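You operate a simulated robot arm through the tools that you are given. There is no shell and no other tool.

You are at the controls of a simulated robot arm. One attempt, no reset.

JOB
Oil the middle of the dough and of the tray, then cover the bowl.
Fine: white brush, oil from the saucer, brush back; the black handled tray; the teal lid sits in the rim. Set down upright: white oil brush. A coat counts when it lies all over at full strength: go over it till it gets no stronger.

It is judged by the outcome, as a careful person would: the job done as asked, and still so three seconds after it is handed in. It fails if anything else is knocked over, pushed out of place, dropped, spilled or broken. A push-on lid holds only when it is set on centred and level and pressed home; a screw cap is set on level and turned clockwise until tight.

ROBOT AND FRAMES
A 7-joint arm with a two-finger parallel gripper, fixed in place. Base frame: the origin is at the foot of the arm, x ahead of it, y to its left, z up. Units: mm, rad, N and s.
Its first joint turns from -2.304 to 2.304 rad. Payload 3.91 kg.
Tool frame: the origin (TCP) lies between the finger pads and is the grasp point; the fingertips stand 30 mm ahead of it; z points along the fingers, y is the line along which they close. Largest opening 110 mm; finger width 20, thickness 10; the body of the gripper, 48 by 112 mm, starts 55 mm behind the TCP.
Orientation is that of the tool frame in the base frame, as a unit quaternion [w, x, y, z]. With the fingers straight down and closing along the base's y, the tool's x points along the base's -x, its y along +y and its z along -z.

CONTROLS
- The arm moves only by the tool send_rows. Its argument "rows" is a list of rows, each an object (a shift or turn left out is 0, a gripper value left out holds the last) with "travel": the shift along the base's x, y, z in units of 100 mm (1.0 is 100 mm), a list of three; "turn": the turn, a rotation vector about the base's x, y, z in units of 45 degrees (1.0 is 45 degrees), a list of three. In form: [{"travel": [tx, ty, tz], "turn": [rx, ry, rz]}, ...]. A call has 1 to 20 rows; each row is the pose to reach, as a shift and turn from the pose commanded when the call began. "claw" is the finger opening in cm, from 0 to 11, set as the call begins (left out, the last holds). A call with a number of a shift or a turn outside -1 to 1 is refused whole. Each row takes 0.2 s and may step no farther than 50 mm and 0.15 rad from the row before; otherwise, or with a gripper value out of range, the whole call is refused. A pose out of reach is approached as far as the arm can. The call stops where the force on the tool passes 40 N (or 10 N more than at its start, if that is more) or the arm is blocked; 0.2 s more then pass. Each finger travels about 108 mm/s and halts on what it meets, pressing with about 40 N; the grip force reading is that of the motor and also rises with nothing between the fingers. The clock runs only during rows and for 0.2 s after the last one: add rows that repeat a pose to give the fingers time. It gives the time, the measured TCP pose, the force on the tool (base axes), the opening and the grip force at its end, in the units of the frame above (readings bear some noise), with the torque about the TCP (base axes, N m) and any sound that the robot's microphone picked up, and new pictures: "pictures" is both (left out), scene, wrist or none.
- Cameras (640 x 400 px; columns grow to the right, rows downward): "scene" is fixed at [50.1, 501.4, 1517.6]; the picture's right is [0.16, -0.99, 0.00], its down [-0.92, -0.15, -0.37] and it looks along [0.36, 0.06, -0.93] (base axes); focal length 338 px, centre (320, 200). "wrist" rides on the gripper at [72, 17, -103] in the tool frame; the picture's right is [-0.23, 0.97, 0.00], its down [-0.76, -0.18, -0.62] and it looks along [-0.61, -0.14, 0.78] (tool axes); focal length 222 px, centre (320, 200). There is no depth. A picture from a camera that has moved, and an enlarged one, comes with that camera's place and axes in the base frame and with its lens.
- enlarge(camera, box): a new picture of the part [left, top, right, bottom] of that camera's present view, enlarged. No time passes.
- hand_in(): hands the job in; it is judged then, once.

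Nothing tells you positions but the pictures and the camera data. Unless the task says otherwise, let go and move clear before handing in.

The tools are called as name(argument=value, ...) on one line, values as JSON. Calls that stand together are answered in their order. send_rows: Moves the arm, as the interface text tells. Its arguments: {"type":"object","properties":{"rows":{"type":"array","items":{"type":"object","properties":{"travel":{"type":"array","items":{"type":"number"}},"turn":{"type":"array","items":{"type":"number"}}}}},"claw":{"type":"number"},"pictures":{"type":"string","enum":["both","scene","wrist","none"]}},"required":["rows"]} The other tools are called the same way: enlarge (camera, box) takes an enlarged picture of a part of a camera's view; hand_in () hands the job in.

At the start:

```text
t: 0.0
tool_pos: [367.5, 427.0, 1107.1]
tool_rot: [0.0, 0.0, 1.0, 0.0]
force: [0.1, 0.2, 0.0]
torque: [-0.02, -0.01, 0.0]
opening: 109.9
grip_force: 0.1
```

scene: 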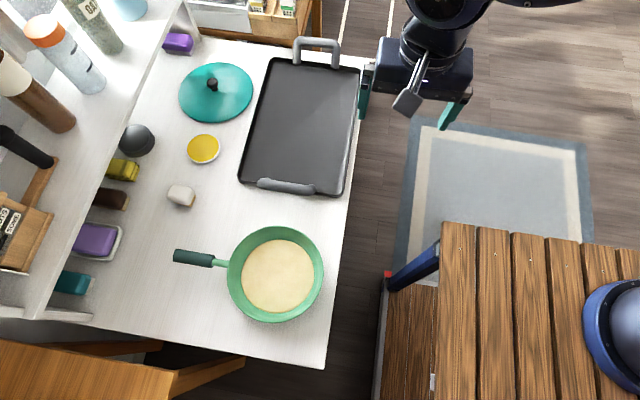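
wrist: 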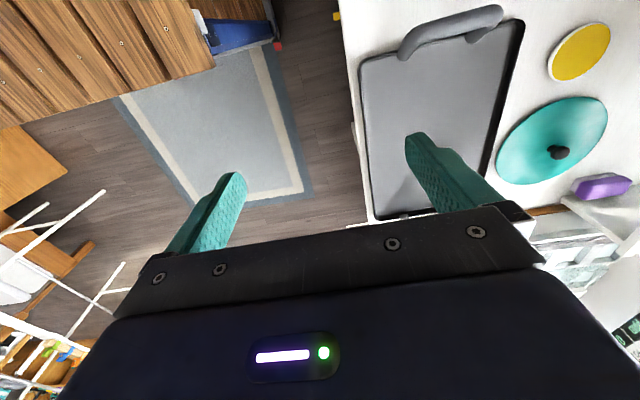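

I see a white counter with a black tray, a teal lid, a yellow saucer, a green pan with dough, and a shelf with various items. I'll take enlarged views to find the white brush, the bowl and the oil saucer before moving.

enlarge(camera="scene", box=[0, 0, 200, 125])

enlarge(camera="scene", box=[40, 120, 240, 245])

enlarge(camera="scene", box=[160, 200, 360, 325])

enlarge(camera="scene", box=[0, 200, 200, 325])

enlarge(camera="scene", box=[160, 20, 380, 200])

```text
3.20 times, centred on (100, 62) of scene
camera zoom: at [50.1, 501.4, 1517.6], right [0.16, -0.99, 0.0], down [-0.92, -0.15, -0.37], along [0.36, 0.06, -0.93], focal length 1080 px, centre (1024, 640)
```

zoom: 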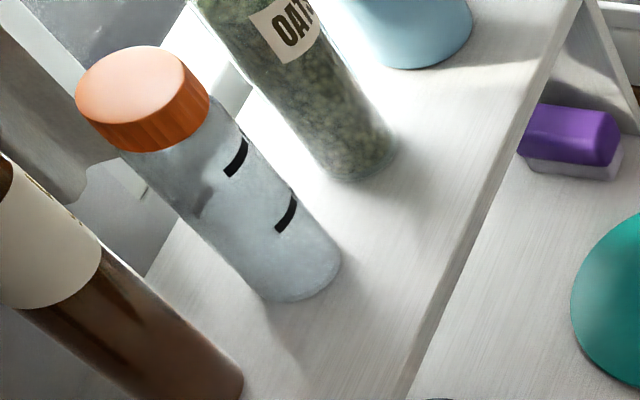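

```text
3.20 times, centred on (140, 182) of scene
camera zoom: at [50.1, 501.4, 1517.6], right [0.16, -0.99, 0.0], down [-0.92, -0.15, -0.37], along [0.36, 0.06, -0.93], focal length 1080 px, centre (896, 256)
```

zoom: 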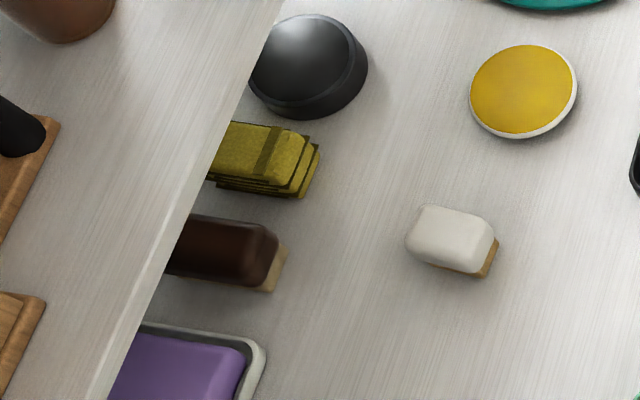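

```text
3.20 times, centred on (260, 262) of scene
camera zoom: at [50.1, 501.4, 1517.6], right [0.16, -0.99, 0.0], down [-0.92, -0.15, -0.37], along [0.36, 0.06, -0.93], focal length 1080 px, centre (512, 0)
```

zoom: 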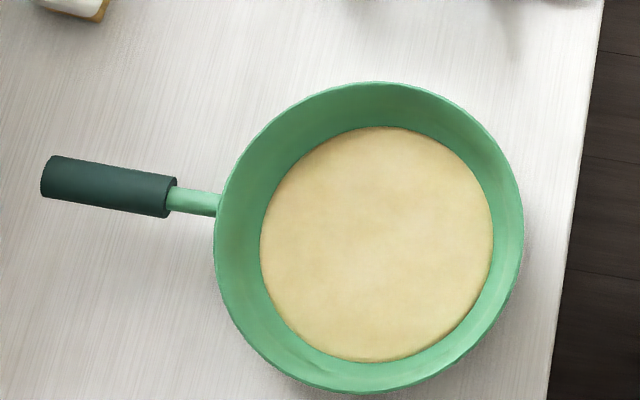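

```text
3.20 times, centred on (100, 262) of scene
camera zoom: at [50.1, 501.4, 1517.6], right [0.16, -0.99, 0.0], down [-0.92, -0.15, -0.37], along [0.36, 0.06, -0.93], focal length 1080 px, centre (1024, 0)
```

zoom: 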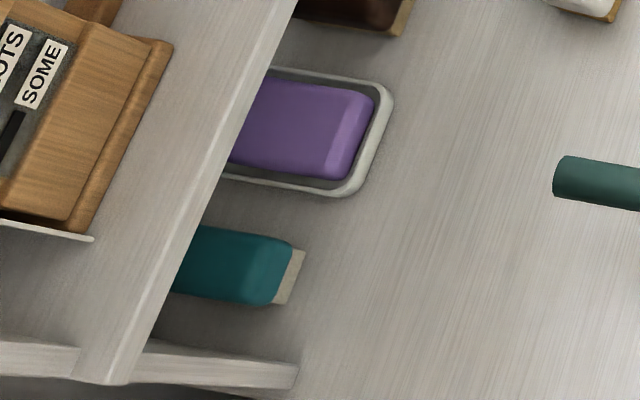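

```text
2.22 times, centred on (270, 110) of scene
camera zoom: at [50.1, 501.4, 1517.6], right [0.16, -0.99, 0.0], down [-0.92, -0.15, -0.37], along [0.36, 0.06, -0.93], focal length 750 px, centre (431, 400)
```

zoom: 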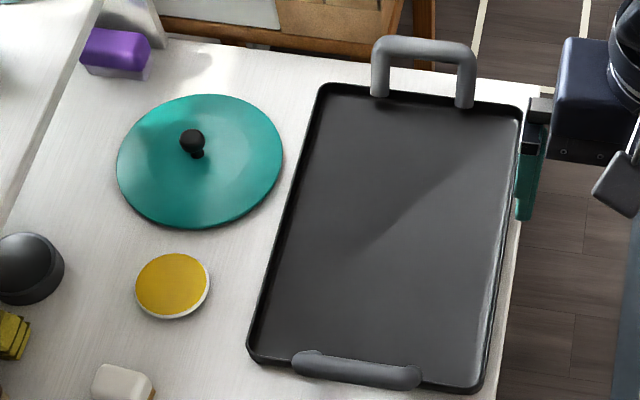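

The white block with a tan underside near (181,195) looks like the oil brush, and I need to confirm which thing is the bowl. I'll enlarge a few more places before moving.

enlarge(camera="scene", box=[160, 175, 208, 215])

enlarge(camera="scene", box=[540, 260, 640, 400])

enlarge(camera="scene", box=[90, 0, 350, 60])

enlarge(camera="scene", box=[170, 50, 270, 130])

enlarge(camera="scene", box=[170, 125, 240, 175])

enlarge(camera="wrist", box=[340, 0, 640, 220])

```text
10.00 times, centred on (184, 195) of scene
camera zoom: at [50.1, 501.4, 1517.6], right [0.16, -0.99, 0.0], down [-0.92, -0.15, -0.37], along [0.36, 0.06, -0.93], focal length 3375 px, centre (1680, 250)
```

zoom: 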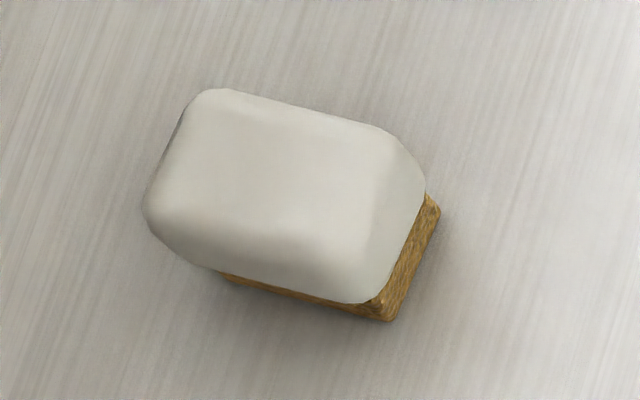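

```text
2.86 times, centred on (590, 330) of scene
camera zoom: at [50.1, 501.4, 1517.6], right [0.16, -0.99, 0.0], down [-0.92, -0.15, -0.37], along [0.36, 0.06, -0.93], focal length 964 px, centre (-451, -171)
```

zoom: 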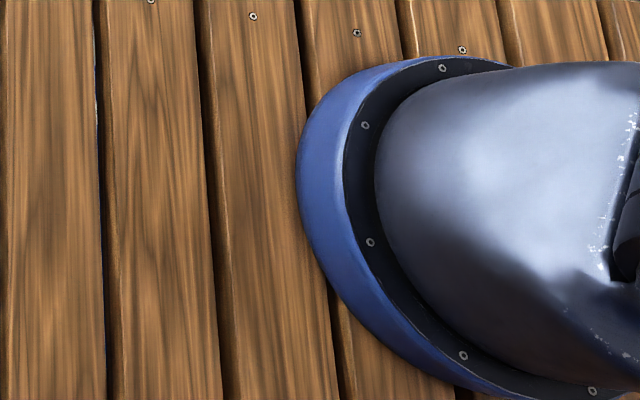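

```text
2.46 times, centred on (220, 30) of scene
camera zoom: at [50.1, 501.4, 1517.6], right [0.16, -0.99, 0.0], down [-0.92, -0.15, -0.37], along [0.36, 0.06, -0.93], focal length 831 px, centre (566, 618)
```

zoom: 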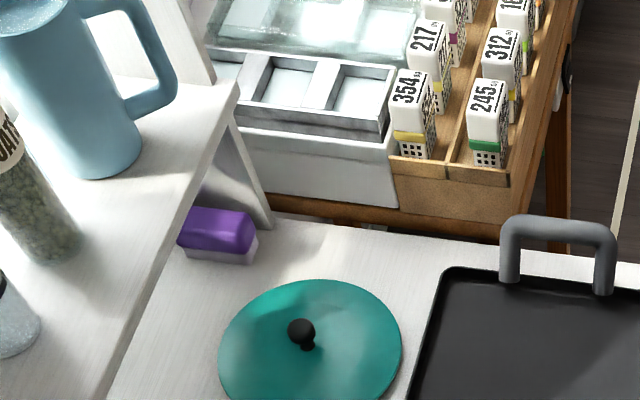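

```text
5.00 times, centred on (220, 90) of scene
camera zoom: at [50.1, 501.4, 1517.6], right [0.16, -0.99, 0.0], down [-0.92, -0.15, -0.37], along [0.36, 0.06, -0.93], focal length 1688 px, centre (820, 750)
```

zoom: 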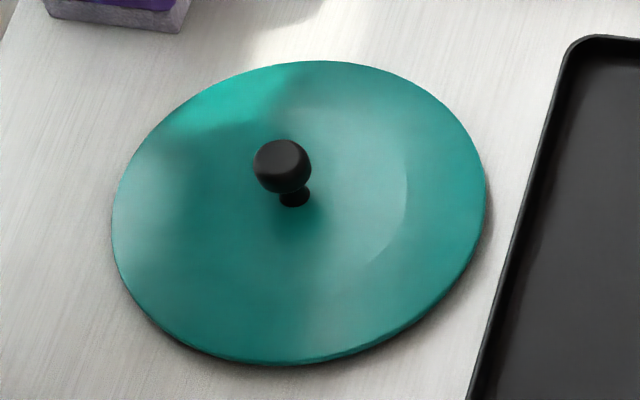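

```text
8.00 times, centred on (205, 150) of scene
camera zoom: at [50.1, 501.4, 1517.6], right [0.16, -0.99, 0.0], down [-0.92, -0.15, -0.37], along [0.36, 0.06, -0.93], focal length 2700 px, centre (1240, 600)
```

zoom: 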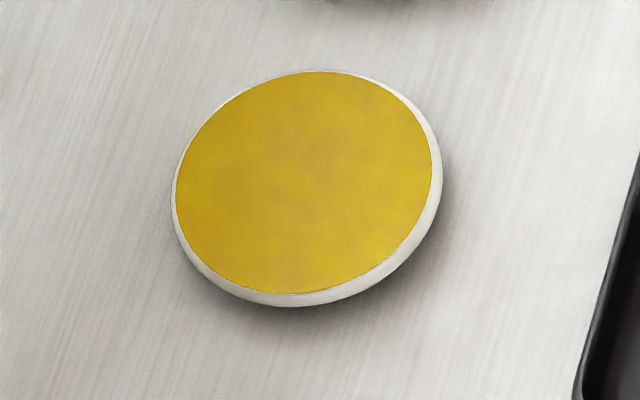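

```text
1.82 times, centred on (490, 110) of wrist
camera zoom: at [295.0, 443.9, 1211.5], right [0.23, 0.97, 0.0], down [0.76, -0.18, 0.62], along [0.61, -0.14, -0.78], focal length 404 px, centre (11, 364)
```

zoom: 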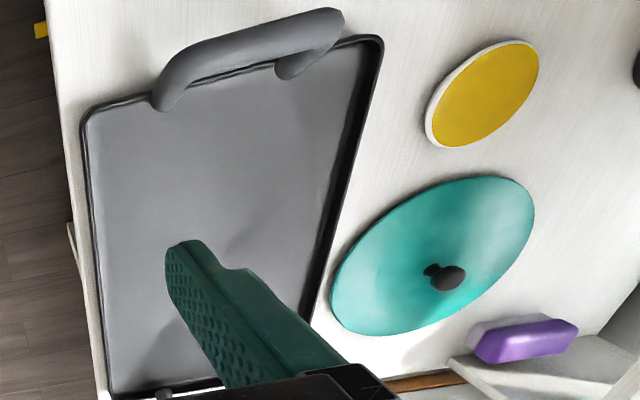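

The white brush stands bristles-down near (310, 890), the saucer near (440, 870), the tray centre near (560, 630), the dough pan ("bowl") near (160, 620) and the lid near (625, 890), on a counter at z about 740. I'll move in above the counter to get better views.

send_rows(rows=[{"travel": [-0.1, 0.45, -0.1]}, {"travel": [-0.2, 0.9, -0.2]}], pictures="none")

send_rows(rows=[{"travel": [-0.1, 0.45, -0.1]}, {"travel": [-0.2, 0.9, -0.2]}], pictures="none")

send_rows(rows=[{"travel": [-0.1, 0.45, -0.1]}, {"travel": [-0.2, 0.9, -0.2]}, {"travel": [-0.2, 0.9, -0.2]}], pictures="both")

```text
t: 0.6
tool_pos: [349.0, 520.2, 1089.5]
tool_rot: [0.001, -0.001, 1.0, 0.001]
force: [-0.4, -0.5, 1.3]
torque: [0.02, 0.0, -0.01]
opening: 110.1
grip_force: 0.1
```

```text
t: 1.2
tool_pos: [328.1, 606.2, 1069.7]
tool_rot: [0.001, 0.001, 1.0, 0.001]
force: [-0.3, -0.6, 0.1]
torque: [0.03, -0.01, 0.03]
opening: 110.1
grip_force: 0.1
```

```text
t: 2.0
tool_pos: [308.9, 695.8, 1050.2]
tool_rot: [0.0, 0.001, 1.0, 0.0]
force: [0.2, 0.6, -0.2]
torque: [0.01, 0.01, -0.02]
opening: 110.1
grip_force: 0.1
camera wrist: at [236.9, 713.5, 1153.8], right [0.23, 0.97, 0.0], down [0.76, -0.18, 0.62], along [0.61, -0.14, -0.78], focal length 222 px, centre (320, 200)
```

scene: 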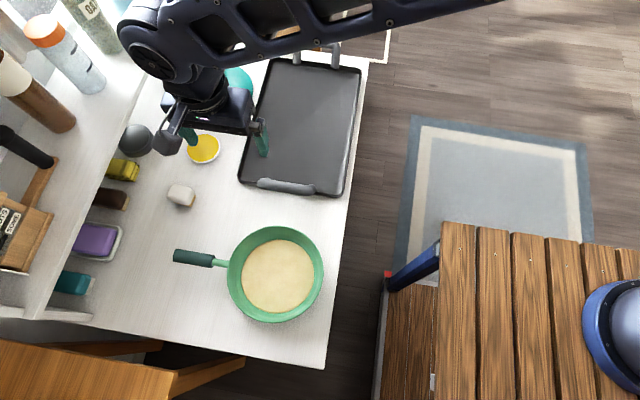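
wrist: 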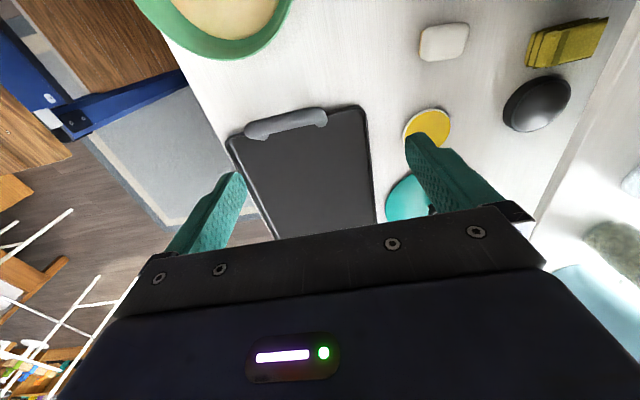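

I estimate the brush top near (293, 866, 797) and the shelf edge near y≈950, z≈940. Next I'll turn the gripper by 90° so it closes along x, with the camera on the near side, while moving over the counter.

send_rows(rows=[{"travel": [-0.01, 0.06, -0.05], "turn": [0, 0, 0.1667]}, {"travel": [-0.02, 0.12, -0.1], "turn": [0, 0, 0.3333]}, {"travel": [-0.03, 0.18, -0.15], "turn": [0, 0, 0.5]}, {"travel": [-0.04, 0.24, -0.2], "turn": [0, 0, 0.6667]}, {"travel": [-0.05, 0.3, -0.25], "turn": [0, 0, 0.8333]}, {"travel": [-0.06, 0.36, -0.3], "turn": [0, 0, 1.0]}], pictures="none")

send_rows(rows=[{"travel": [0, 0.06, -0.05], "turn": [0, 0, 0.1667]}, {"travel": [0, 0.12, -0.1], "turn": [0, 0, 0.3333]}, {"travel": [0, 0.18, -0.15], "turn": [0, 0, 0.5]}, {"travel": [0, 0.24, -0.2], "turn": [0, 0, 0.6667]}, {"travel": [0, 0.3, -0.25], "turn": [0, 0, 0.8333]}, {"travel": [0, 0.36, -0.3], "turn": [0, 0, 1.0]}, {"travel": [0, 0.36, -0.3], "turn": [0, 0, 1.0]}], pictures="both")

```text
t: 3.4
tool_pos: [301.0, 734.8, 1017.0]
tool_rot: [-0.001, -0.383, 0.924, 0.0]
force: [-0.3, 0.5, 0.3]
torque: [-0.01, -0.01, 0.01]
opening: 110.3
grip_force: 0.0
```

```text
t: 5.0
tool_pos: [303.1, 769.6, 987.4]
tool_rot: [0.001, 0.707, -0.707, 0.0]
force: [-0.2, 0.4, -1.0]
torque: [0.01, -0.03, 0.01]
opening: 109.9
grip_force: 0.0
camera wrist: at [285.3, 696.8, 1091.7], right [-0.97, 0.23, 0.0], down [0.18, 0.76, 0.62], along [0.14, 0.61, -0.78], focal length 222 px, centre (320, 200)
```

scene: 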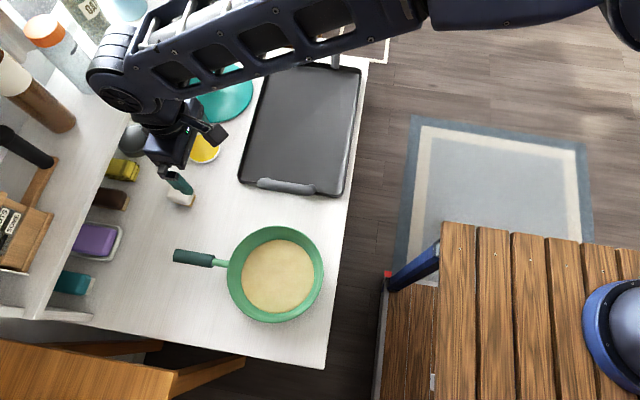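
wrist: 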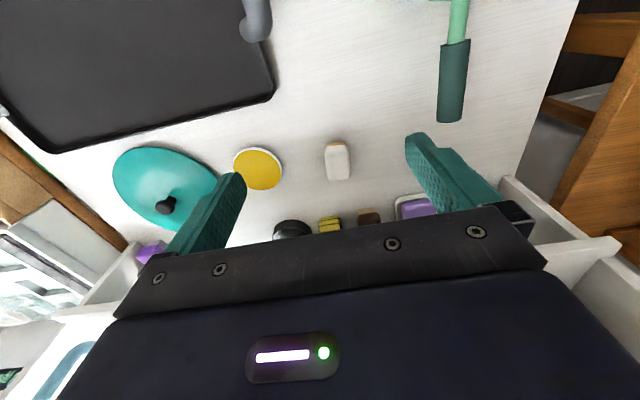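

The gripper now closes along x, and the brush sits between the fingers in the wrist view, near (297, 864). I'll enlarge that view to read its angle and height.

enlarge(camera="wrist", box=[300, 130, 380, 190])

enlarge(camera="wrist", box=[100, 120, 300, 260])

enlarge(camera="wrist", box=[480, 140, 640, 300])

```text
6.67 times, centred on (340, 160) of wrist
camera zoom: at [285.3, 696.8, 1091.7], right [-0.97, 0.23, 0.0], down [0.18, 0.76, 0.62], along [0.14, 0.61, -0.78], focal length 1481 px, centre (187, 467)
```

zoom: 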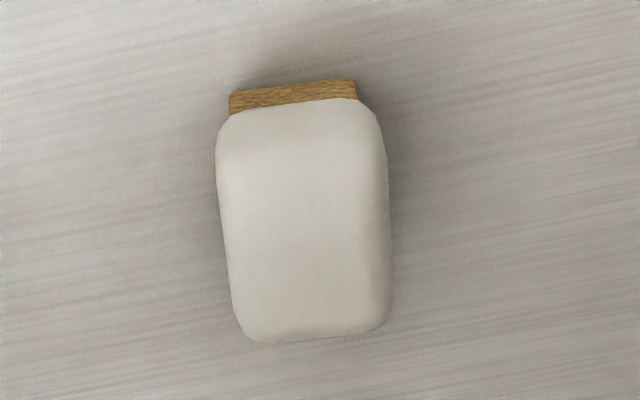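

```text
2.86 times, centred on (200, 190) of wrist
camera zoom: at [285.3, 696.8, 1091.7], right [-0.97, 0.23, 0.0], down [0.18, 0.76, 0.62], along [0.14, 0.61, -0.78], focal length 635 px, centre (663, 229)
```

zoom: 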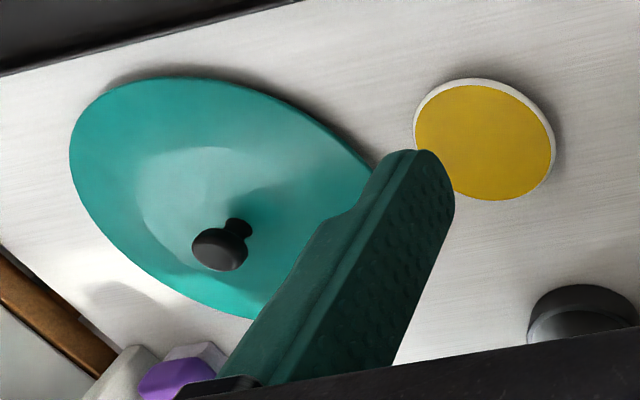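

```text
2.50 times, centred on (560, 220) of wrist
camera zoom: at [285.3, 696.8, 1091.7], right [-0.97, 0.23, 0.0], down [0.18, 0.76, 0.62], along [0.14, 0.61, -0.78], focal length 555 px, centre (-280, 150)
```

zoom: 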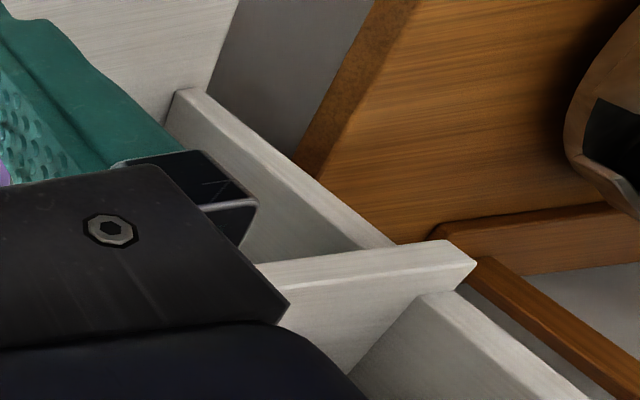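

The brush body measures about 62 × 40 mm, centred near (299, 876), with its long axis about 6° off y. The counter is at z≈753 and the shelf edge at y≈969, z≈925. I'll line up above the brush with the fingers at 8 cm.

send_rows(rows=[{"travel": [-0.01, 0.32, -0.2], "turn": [0, 0, -0.05]}, {"travel": [-0.02, 0.64, -0.4], "turn": [0, 0, -0.1]}, {"travel": [-0.02, 0.95, -0.6], "turn": [0, 0, -0.144]}, {"travel": [-0.02, 0.95, -0.6], "turn": [0, 0, -0.144]}], claw=8, pictures="both")

```text
t: 6.0
tool_pos: [300.1, 863.0, 927.3]
tool_rot: [0.0, -0.666, 0.746, 0.0]
force: [-0.4, -0.3, 0.0]
torque: [-0.03, -0.03, 0.0]
opening: 80.1
grip_force: 0.1
camera wrist: at [275.8, 793.2, 1031.0], right [-0.94, 0.34, 0.0], down [0.26, 0.74, 0.62], along [0.21, 0.59, -0.78], focal length 222 px, centre (320, 200)
```

scene: 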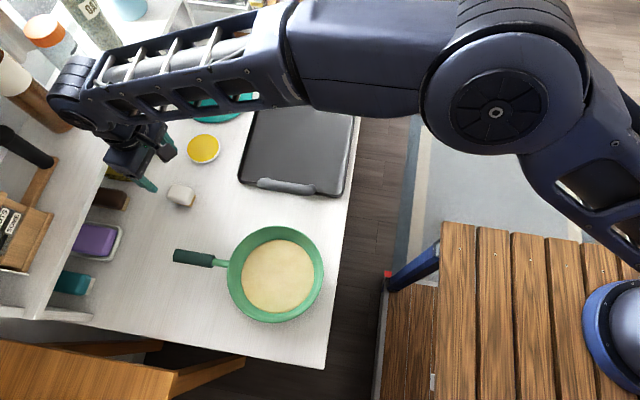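
wrist: 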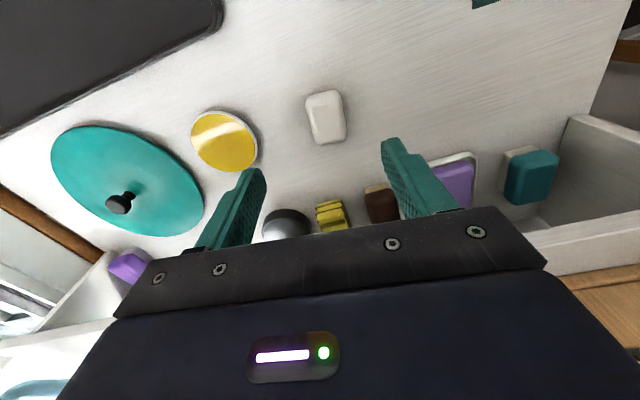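

The brush again comes out near (298, 875). I'll enlarge the wrist view to check its alignment before descending.

enlarge(camera="wrist", box=[276, 80, 372, 160])

```text
5.00 times, centred on (324, 120) of wrist
camera zoom: at [275.8, 793.2, 1031.0], right [-0.94, 0.34, 0.0], down [0.26, 0.74, 0.62], along [0.21, 0.59, -0.78], focal length 1111 px, centre (300, 600)
```

zoom: 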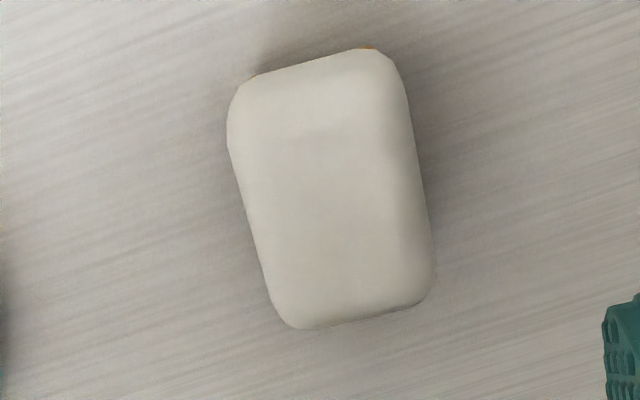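

The brush is centred at about (298, 876), 39 mm wide, and its axis is about 7.5° off y. I'll come down over it, then close.

send_rows(rows=[{"travel": [-0.015, 0.125, -0.3], "turn": [0, 0, -0.02]}, {"travel": [-0.015, 0.125, -0.6], "turn": [0, 0, -0.02]}, {"travel": [-0.015, 0.125, -0.9], "turn": [0, 0, -0.02]}, {"travel": [-0.015, 0.125, -0.9], "turn": [0, 0, -0.02]}], pictures="wrist")

```text
t: 7.0
tool_pos: [300.7, 877.6, 836.3]
tool_rot: [-0.001, -0.66, 0.751, 0.0]
force: [0.1, -0.7, -0.5]
torque: [0.01, 0.02, 0.0]
opening: 80.1
grip_force: 0.0
camera wrist: at [273.8, 807.5, 940.7], right [-0.94, 0.35, 0.0], down [0.27, 0.73, 0.62], along [0.22, 0.58, -0.78], focal length 222 px, centre (320, 200)
```

wrist: 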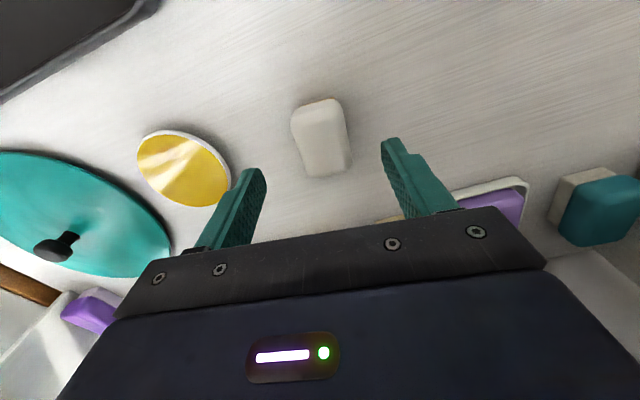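

The brush is centred between the fingers. I'll go down to grasp height (TCP z≈793) and then close.

send_rows(rows=[{"travel": [0, 0, -0.22]}, {"travel": [0, 0, -0.44]}, {"travel": [0, 0, -0.44]}], pictures="wrist")

send_rows(rows=[{"travel": [0, 0, 0]}, {"travel": [0, 0, 0]}, {"travel": [0, 0, 0]}, {"travel": [0, 0, 0]}], claw=2, pictures="both")

```text
t: 7.8
tool_pos: [298.6, 878.4, 793.6]
tool_rot: [-0.001, -0.66, 0.751, 0.001]
force: [0.0, 0.4, 1.3]
torque: [0.03, 0.0, 0.01]
opening: 80.0
grip_force: 0.0
camera wrist: at [272.1, 808.4, 897.0], right [-0.94, 0.35, 0.0], down [0.27, 0.73, 0.62], along [0.22, 0.58, -0.78], focal length 222 px, centre (320, 200)
```

wrist: 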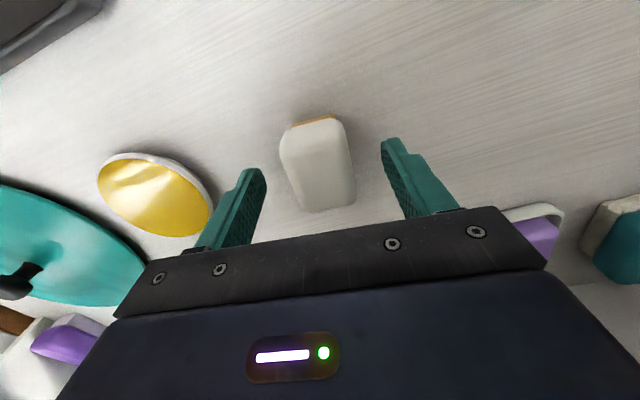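

```text
t: 8.8
tool_pos: [298.7, 877.5, 794.6]
tool_rot: [0.0, -0.66, 0.751, 0.0]
force: [0.5, -0.6, -0.3]
torque: [-0.02, 0.02, -0.04]
opening: 38.8
grip_force: 40.6
camera wrist: at [272.1, 808.4, 897.2], right [-0.94, 0.35, 0.0], down [0.27, 0.73, 0.62], along [0.22, 0.58, -0.78], focal length 222 px, centre (320, 200)
```

scene: 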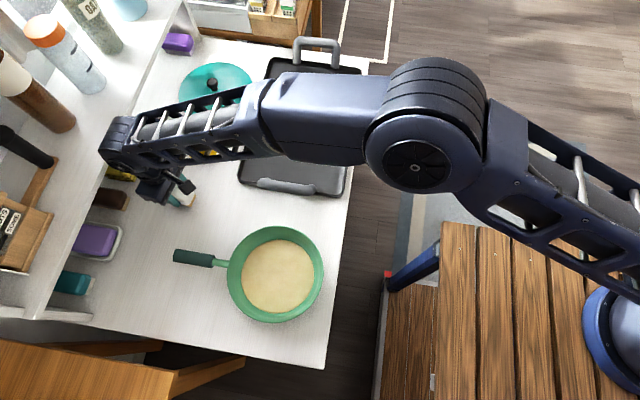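
wrist: 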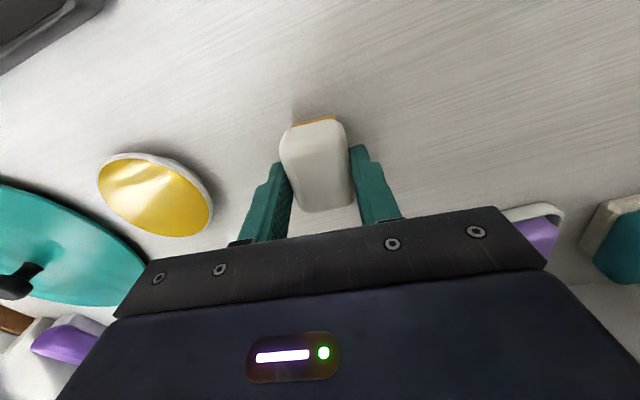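

The brush is gripped (38.8 mm opening), with the bristle bottom about 40 mm below the TCP. I'll lift it and carry it over near the saucer to look.

send_rows(rows=[{"travel": [0, 0, 0.2]}, {"travel": [0, 0, 0.5]}, {"travel": [0, 0, 0.9]}, {"travel": [0.2, -0.2, 0.9]}, {"travel": [0.4, -0.4, 0.9]}, {"travel": [0.4, -0.4, 0.9]}], pictures="both")

```text
t: 10.2
tool_pos: [337.9, 838.1, 883.9]
tool_rot: [0.0, -0.661, 0.751, 0.0]
force: [-0.4, -1.1, 0.0]
torque: [-0.03, -0.01, -0.01]
opening: 38.6
grip_force: 40.7
camera wrist: at [312.0, 767.6, 987.7], right [-0.94, 0.35, 0.0], down [0.27, 0.73, 0.62], along [0.22, 0.58, -0.78], focal length 222 px, centre (320, 200)
```

scene: 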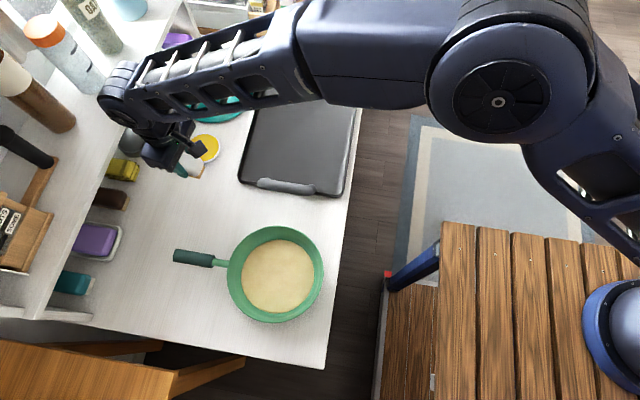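
wrist: 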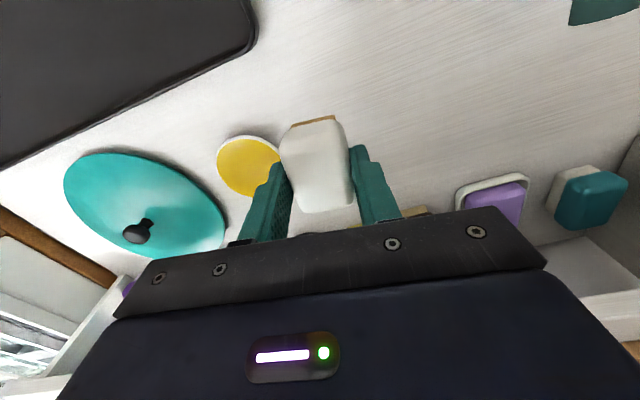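

The brush came up cleanly. I'll continue to just before the saucer to locate its centre precisely.

send_rows(rows=[{"travel": [0.35, -0.1, 0]}, {"travel": [0.7, -0.2, 0]}, {"travel": [1.0, -0.3, 0]}, {"travel": [1.0, -0.3, 0]}], pictures="wrist")

enlarge(camera="wrist", box=[260, 60, 420, 180])

```text
t: 11.2
tool_pos: [437.0, 808.1, 885.7]
tool_rot: [0.0, -0.66, 0.751, 0.0]
force: [0.8, 0.1, -0.1]
torque: [-0.01, 0.0, -0.02]
opening: 38.8
grip_force: 39.8
camera wrist: at [410.9, 737.5, 988.9], right [-0.94, 0.35, 0.0], down [0.27, 0.73, 0.62], along [0.22, 0.58, -0.78], focal length 222 px, centre (320, 200)
```

wrist: 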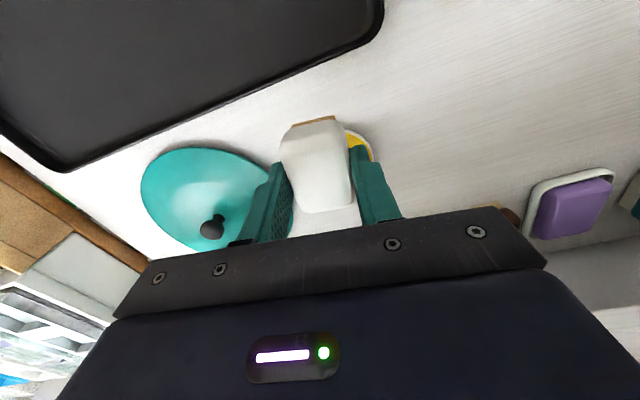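

```text
3.33 times, centred on (340, 120) of wrist
camera zoom: at [410.9, 737.5, 988.9], right [-0.94, 0.35, 0.0], down [0.27, 0.73, 0.62], along [0.22, 0.58, -0.78], focal length 740 px, centre (253, 467)
```

zoom: 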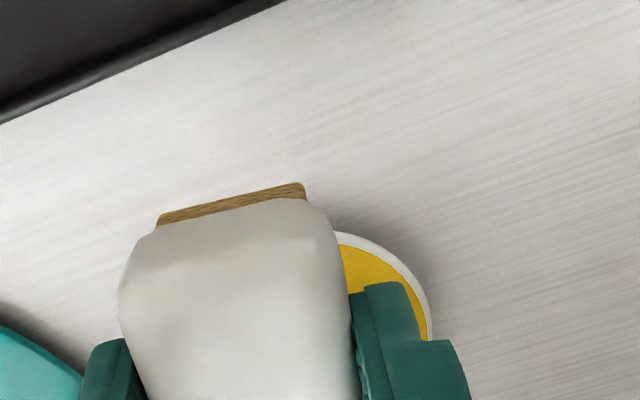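

I place the saucer centre at about (439, 868) with oil radius ~41 mm, surface around z≈762. I'll move over it and come down to just above the oil.

send_rows(rows=[{"travel": [0.01, 0.31, 0]}, {"travel": [0.01, 0.615, 0]}, {"travel": [0.01, 0.615, -0.35]}, {"travel": [0.01, 0.615, -0.65]}, {"travel": [0.01, 0.615, -0.65]}], pictures="both")

enlarge(camera="wrist", box=[220, 80, 420, 230])

enlarge(camera="scene", box=[170, 110, 250, 170])

```text
t: 12.4
tool_pos: [440.1, 867.6, 820.4]
tool_rot: [0.0, -0.66, 0.751, 0.0]
force: [0.0, 0.4, -0.9]
torque: [0.0, -0.02, -0.01]
opening: 38.9
grip_force: 40.4
camera wrist: at [414.4, 798.4, 924.1], right [-0.94, 0.35, 0.0], down [0.27, 0.73, 0.62], along [0.22, 0.58, -0.78], focal length 222 px, centre (320, 200)
```

scene: 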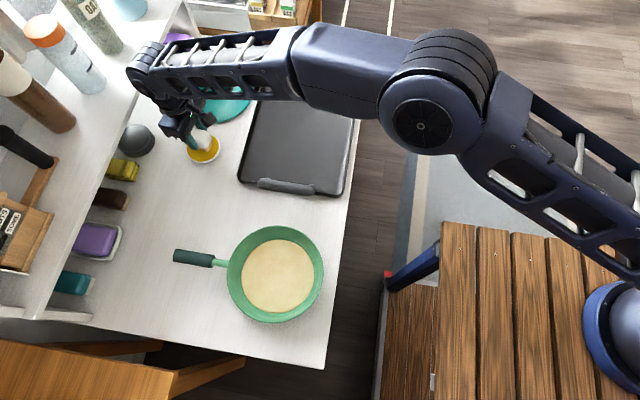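
wrist: 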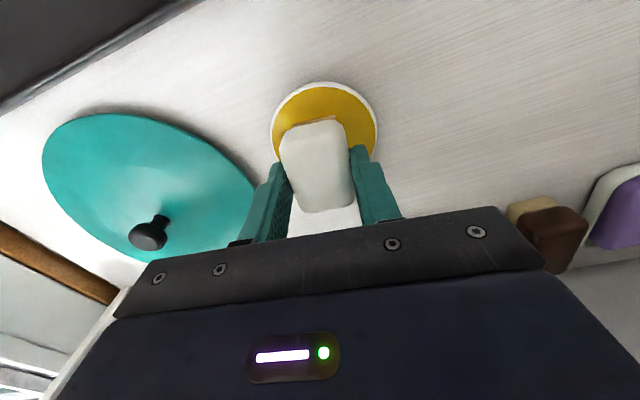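

```text
2.67 times, centred on (320, 155) of wrist
camera zoom: at [414.4, 798.4, 924.1], right [-0.94, 0.35, 0.0], down [0.27, 0.73, 0.62], along [0.22, 0.58, -0.78], focal length 592 px, centre (320, 320)
```

zoom: 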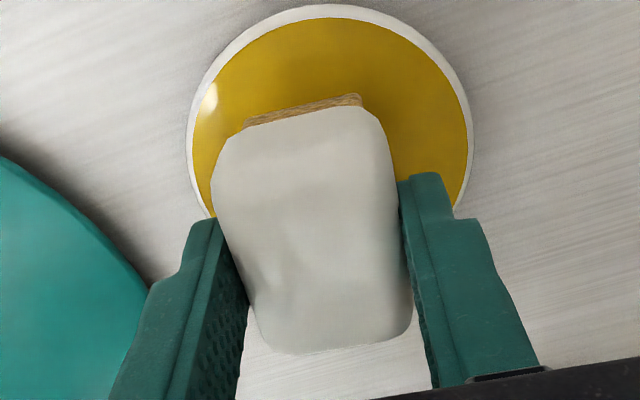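

```text
6.67 times, centred on (210, 140) of scene
camera zoom: at [50.1, 501.4, 1517.6], right [0.16, -0.99, 0.0], down [-0.92, -0.15, -0.37], along [0.36, 0.06, -0.93], focal length 2250 px, centre (1053, 600)
```

zoom: 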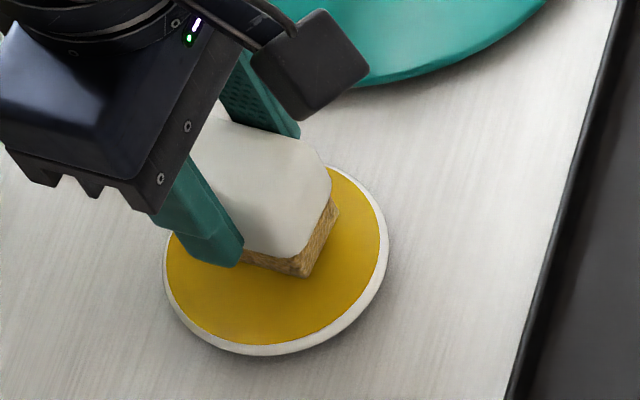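

The brush is centred over the saucer with room all round. I'll lower it gently into the oil, watching the force.

send_rows(rows=[{"travel": [0, 0, -0.06]}, {"travel": [0, 0, -0.1]}, {"travel": [0, 0, -0.13]}, {"travel": [0, 0, -0.15]}, {"travel": [0, 0, -0.16]}], pictures="wrist")

```text
t: 13.6
tool_pos: [439.5, 868.2, 809.0]
tool_rot: [0.003, -0.66, 0.752, 0.002]
force: [0.6, 0.5, 6.8]
torque: [0.04, 0.02, 0.01]
opening: 38.9
grip_force: 40.0
stopped in row 5: the force on the tool passed its limit at 42 N (the readings are from after the stop); the commanded pose is now the measured one
camera wrist: at [414.3, 799.2, 911.9], right [-0.94, 0.35, 0.0], down [0.27, 0.73, 0.63], along [0.22, 0.59, -0.78], focal length 222 px, centre (320, 200)
```

wrist: 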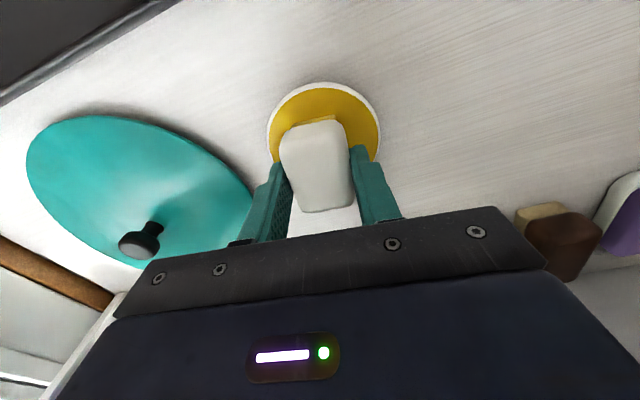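

The brush touched the oil at TCP z≈809 (surface ≈769) and rests there lightly. I'll hold a moment, then lift a little and look at the bristles.

send_rows(rows=[{"travel": [0, 0, -0.01]}, {"travel": [0, 0, -0.01]}, {"travel": [0, 0, 0.0]}], pictures="none")

send_rows(rows=[{"travel": [0, 0, 0.1]}, {"travel": [0, 0, 0.25]}, {"travel": [0, 0, 0.45]}, {"travel": [0, 0, 0.45]}], pictures="both")

enlarge(camera="wrist", box=[220, 80, 420, 230])

enlarge(camera="scene", box=[170, 110, 250, 170])

```text
t: 14.4
tool_pos: [440.8, 869.5, 809.2]
tool_rot: [0.003, -0.659, 0.752, 0.002]
force: [2.1, 11.0, 16.4]
torque: [0.56, -0.05, -0.02]
opening: 38.8
grip_force: 39.8
```

```text
t: 15.4
tool_pos: [439.5, 869.2, 850.5]
tool_rot: [0.002, -0.659, 0.752, 0.002]
force: [0.3, -0.4, -0.9]
torque: [0.0, -0.02, 0.02]
opening: 38.8
grip_force: 39.5
camera wrist: at [414.3, 799.0, 955.1], right [-0.94, 0.35, 0.0], down [0.27, 0.73, 0.63], along [0.22, 0.59, -0.78], focal length 222 px, centre (320, 200)
```

scene: 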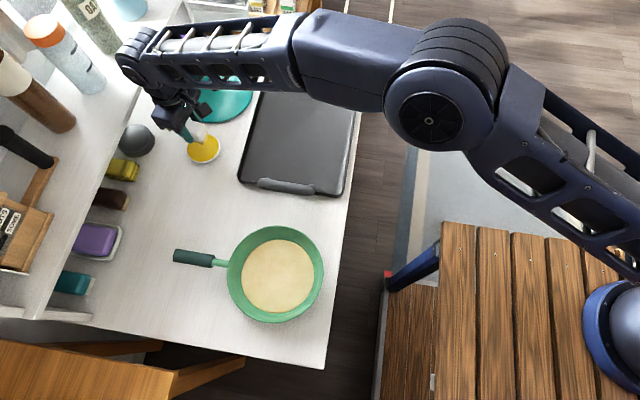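
wrist: 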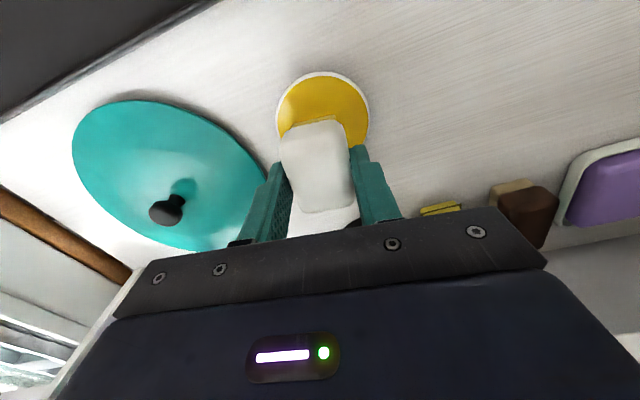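

```text
2.67 times, centred on (320, 155) of wrist
camera zoom: at [414.3, 799.0, 955.1], right [-0.94, 0.35, 0.0], down [0.27, 0.73, 0.63], along [0.22, 0.59, -0.78], focal length 592 px, centre (320, 320)
```

zoom: 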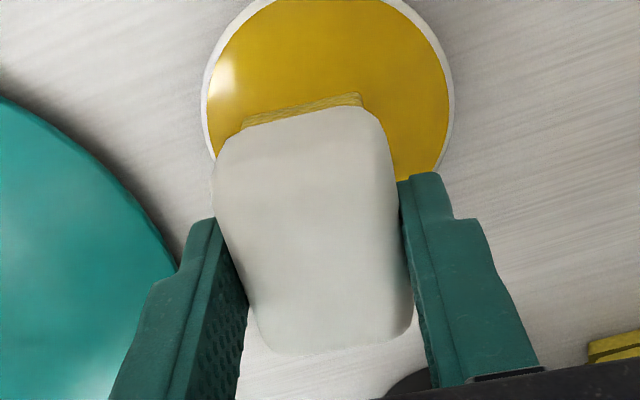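

```text
6.67 times, centred on (210, 140) of scene
camera zoom: at [50.1, 501.4, 1517.6], right [0.16, -0.99, 0.0], down [-0.92, -0.15, -0.37], along [0.36, 0.06, -0.93], focal length 2250 px, centre (1053, 600)
```

zoom: 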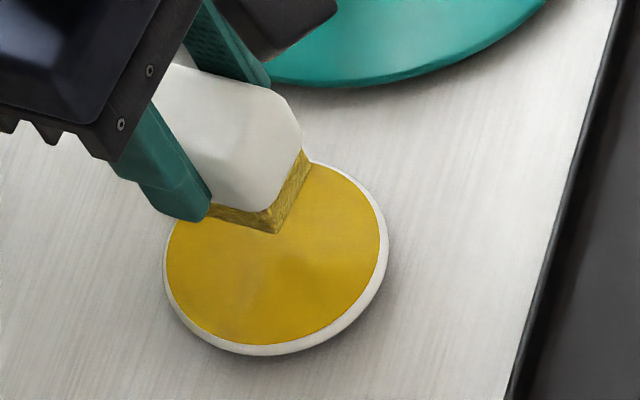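

The bristles have turned oil-yellow, so the brush is loaded, and the saucer hasn't moved. I'll rise and carry it toward the dough pan.

send_rows(rows=[{"travel": [-0.15, -0.14, 0.3]}, {"travel": [-0.4, -0.38, 0.5]}, {"travel": [-0.65, -0.6, 0.7]}, {"travel": [-0.9, -0.85, 0.8]}], pictures="none")

send_rows(rows=[{"travel": [-0.3, -0.3, 0.05]}, {"travel": [-0.6, -0.6, 0.1]}, {"travel": [-0.9, -0.9, 0.1]}], pictures="none")

send_rows(rows=[{"travel": [-0.3, -0.3, 0]}, {"travel": [-0.6, -0.6, 0]}, {"travel": [-0.8, -0.8, 0]}, {"travel": [-0.8, -0.8, 0]}], pictures="both")

```text
t: 16.4
tool_pos: [349.7, 784.8, 931.0]
tool_rot: [0.001, -0.66, 0.752, 0.001]
force: [0.3, 0.2, -1.7]
torque: [0.01, 0.04, 0.02]
opening: 39.0
grip_force: 40.2
```

```text
t: 17.2
tool_pos: [258.7, 694.2, 941.8]
tool_rot: [0.002, -0.659, 0.752, 0.002]
force: [0.5, 0.8, -1.2]
torque: [0.0, 0.04, 0.03]
opening: 38.9
grip_force: 40.0
```

```text
t: 18.2
tool_pos: [177.7, 615.3, 944.3]
tool_rot: [0.003, -0.66, 0.751, 0.0]
force: [-0.5, 0.1, -1.1]
torque: [0.02, 0.0, 0.0]
opening: 38.9
grip_force: 40.3
camera wrist: at [151.2, 544.3, 1046.2], right [-0.94, 0.35, 0.0], down [0.27, 0.73, 0.63], along [0.22, 0.59, -0.78], focal length 222 px, centre (320, 200)
```

scene: 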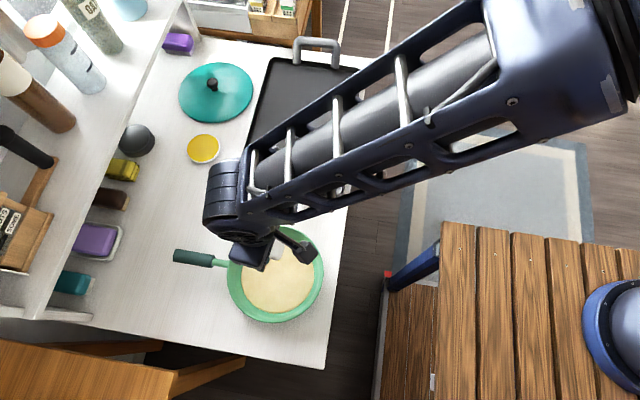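
wrist: 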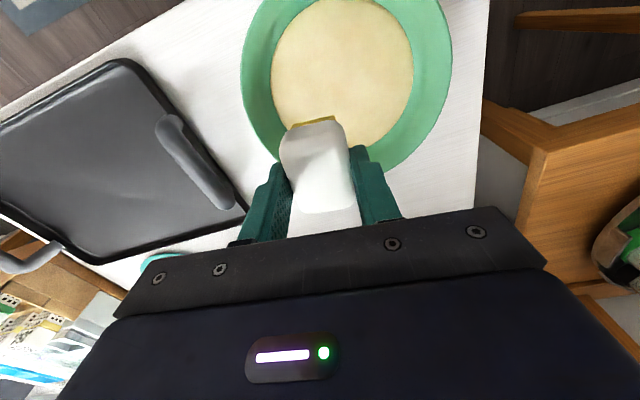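

The pan is in view, with its centre near (150, 610), dough around z≈775 and the rim about 30 mm above that. I'll come in over the middle and lower to just above the rim.

send_rows(rows=[{"travel": [-0.15, -0.03, -0.1]}, {"travel": [-0.28, -0.05, -0.4]}, {"travel": [-0.28, -0.05, -0.8]}, {"travel": [-0.28, -0.05, -0.8]}], pictures="both")

enlarge(camera="wrist", box=[180, 0, 480, 240])

enlarge(camera="scene", box=[210, 215, 340, 335])

```text
t: 19.2
tool_pos: [151.7, 611.1, 862.0]
tool_rot: [0.003, -0.659, 0.752, 0.001]
force: [0.4, -0.1, -0.9]
torque: [-0.01, 0.0, -0.01]
opening: 39.1
grip_force: 40.1
camera wrist: at [124.9, 538.8, 965.5], right [-0.94, 0.35, 0.0], down [0.27, 0.73, 0.63], along [0.22, 0.59, -0.78], focal length 222 px, centre (320, 200)
```

scene: 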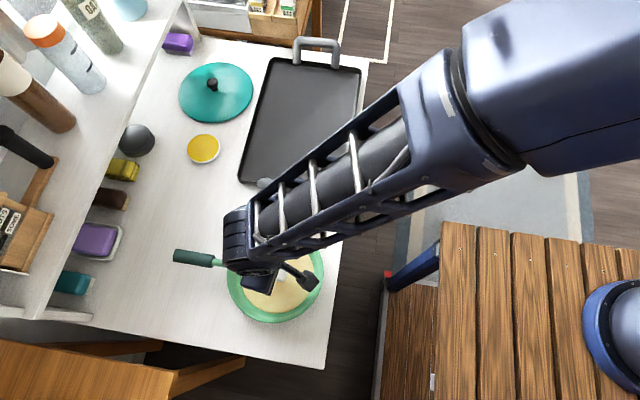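
wrist: 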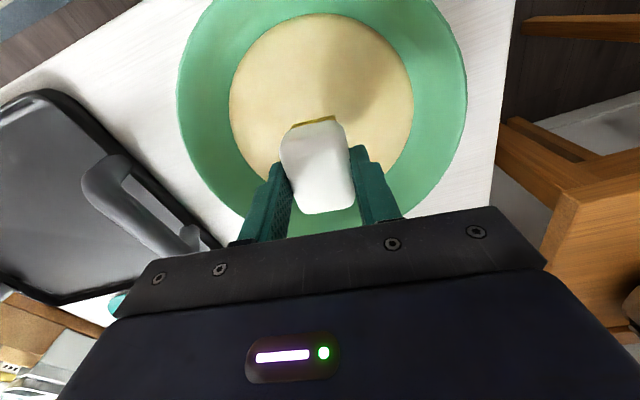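

```text
1.67 times, centred on (330, 120) of wrist
camera zoom: at [124.9, 538.8, 965.5], right [-0.94, 0.35, 0.0], down [0.27, 0.73, 0.63], along [0.22, 0.59, -0.78], focal length 370 px, centre (303, 333)
```

zoom: 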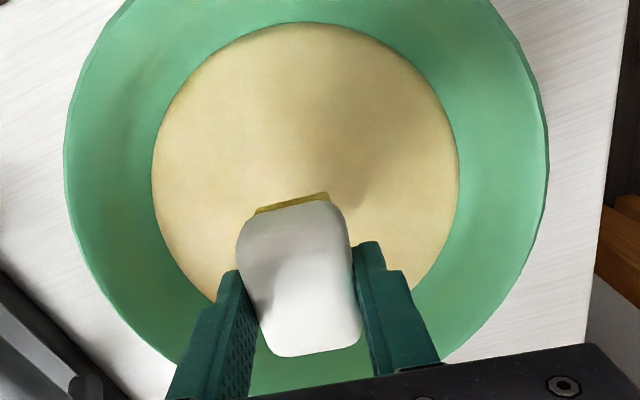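

```text
3.33 times, centred on (275, 275) of scene
camera zoom: at [50.1, 501.4, 1517.6], right [0.16, -0.99, 0.0], down [-0.92, -0.15, -0.37], along [0.36, 0.06, -0.93], focal length 1125 px, centre (470, -50)
```

zoom: 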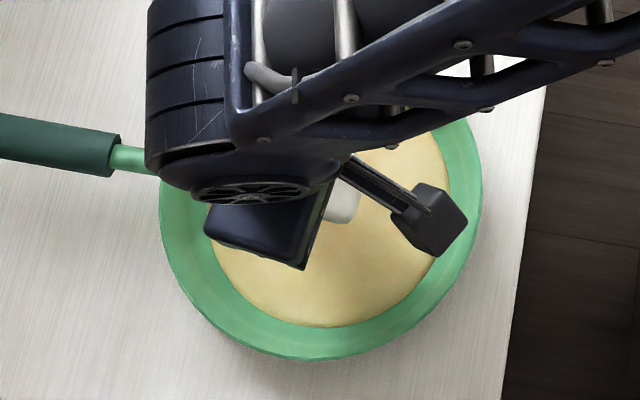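

The dough's centre is at about (149, 608), radius ≈77, surface z≈777. I'll lower in small steps to touch it lightly in the middle.

send_rows(rows=[{"travel": [-0.025, -0.03, -0.2]}, {"travel": [-0.025, -0.03, -0.35]}, {"travel": [-0.025, -0.03, -0.42]}, {"travel": [-0.025, -0.03, -0.42]}], pictures="none")

send_rows(rows=[{"travel": [0, 0, -0.02]}, {"travel": [0, 0, -0.02]}], pictures="none")

```text
t: 19.9
tool_pos: [150.3, 607.7, 828.2]
tool_rot: [0.004, -0.66, 0.751, 0.003]
force: [-0.1, -0.5, 16.9]
torque: [-0.23, 0.09, 0.05]
opening: 38.6
grip_force: 39.9
stopped in row 3: the force on the tool passed its limit at 63 N (the readings are from after the stop); the commanded pose is now the measured one
```

```text
t: 20.4
tool_pos: [149.5, 607.8, 828.7]
tool_rot: [0.004, -0.661, 0.751, 0.002]
force: [-0.3, -2.1, 13.4]
torque: [-0.44, 0.12, 0.02]
opening: 38.9
grip_force: 39.9
stopped in row 2: the force on the tool passed its limit at 43 N (the readings are from after the stop); the commanded pose is now the measured one
```

Contact came at TCP z≈828.5. I'll ease off slightly to a light touch and take a look.

send_rows(rows=[{"travel": [0, 0, 0.005]}, {"travel": [0, 0, 0.005]}], pictures="both")

enlarge(camera="wrist", box=[180, 0, 480, 240])

```text
t: 20.9
tool_pos: [149.1, 608.6, 828.2]
tool_rot: [0.005, -0.66, 0.751, 0.002]
force: [0.1, -0.8, 8.3]
torque: [-0.17, 0.04, 0.0]
opening: 38.7
grip_force: 39.9
camera wrist: at [122.8, 537.1, 931.6], right [-0.94, 0.35, 0.0], down [0.27, 0.73, 0.63], along [0.22, 0.59, -0.78], focal length 222 px, centre (320, 200)
```

scene: 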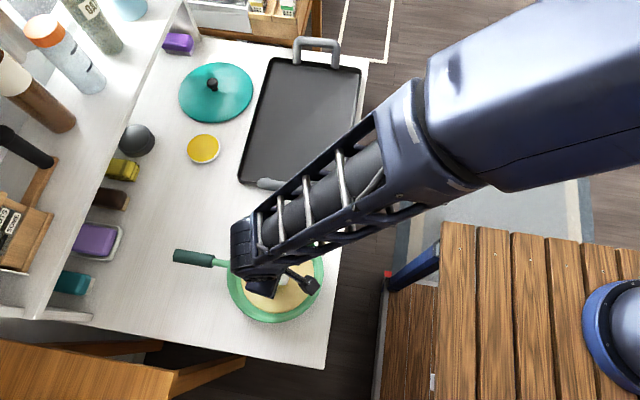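
wrist: 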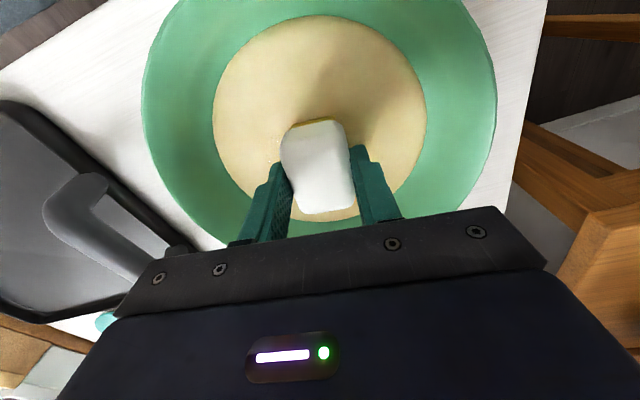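

```text
1.67 times, centred on (330, 120) of wrist
camera zoom: at [122.8, 537.1, 931.6], right [-0.94, 0.35, 0.0], down [0.27, 0.73, 0.63], along [0.22, 0.59, -0.78], focal length 370 px, centre (303, 333)
```

zoom: 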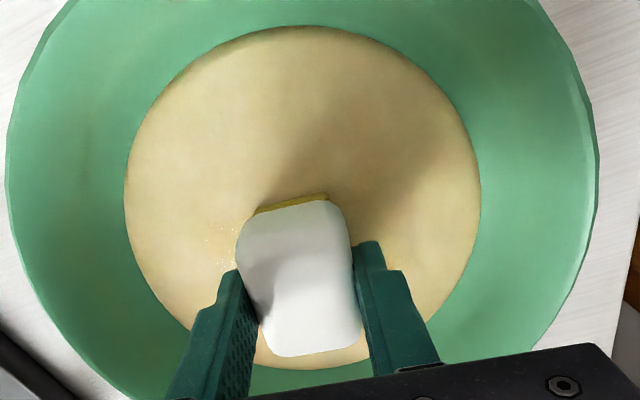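

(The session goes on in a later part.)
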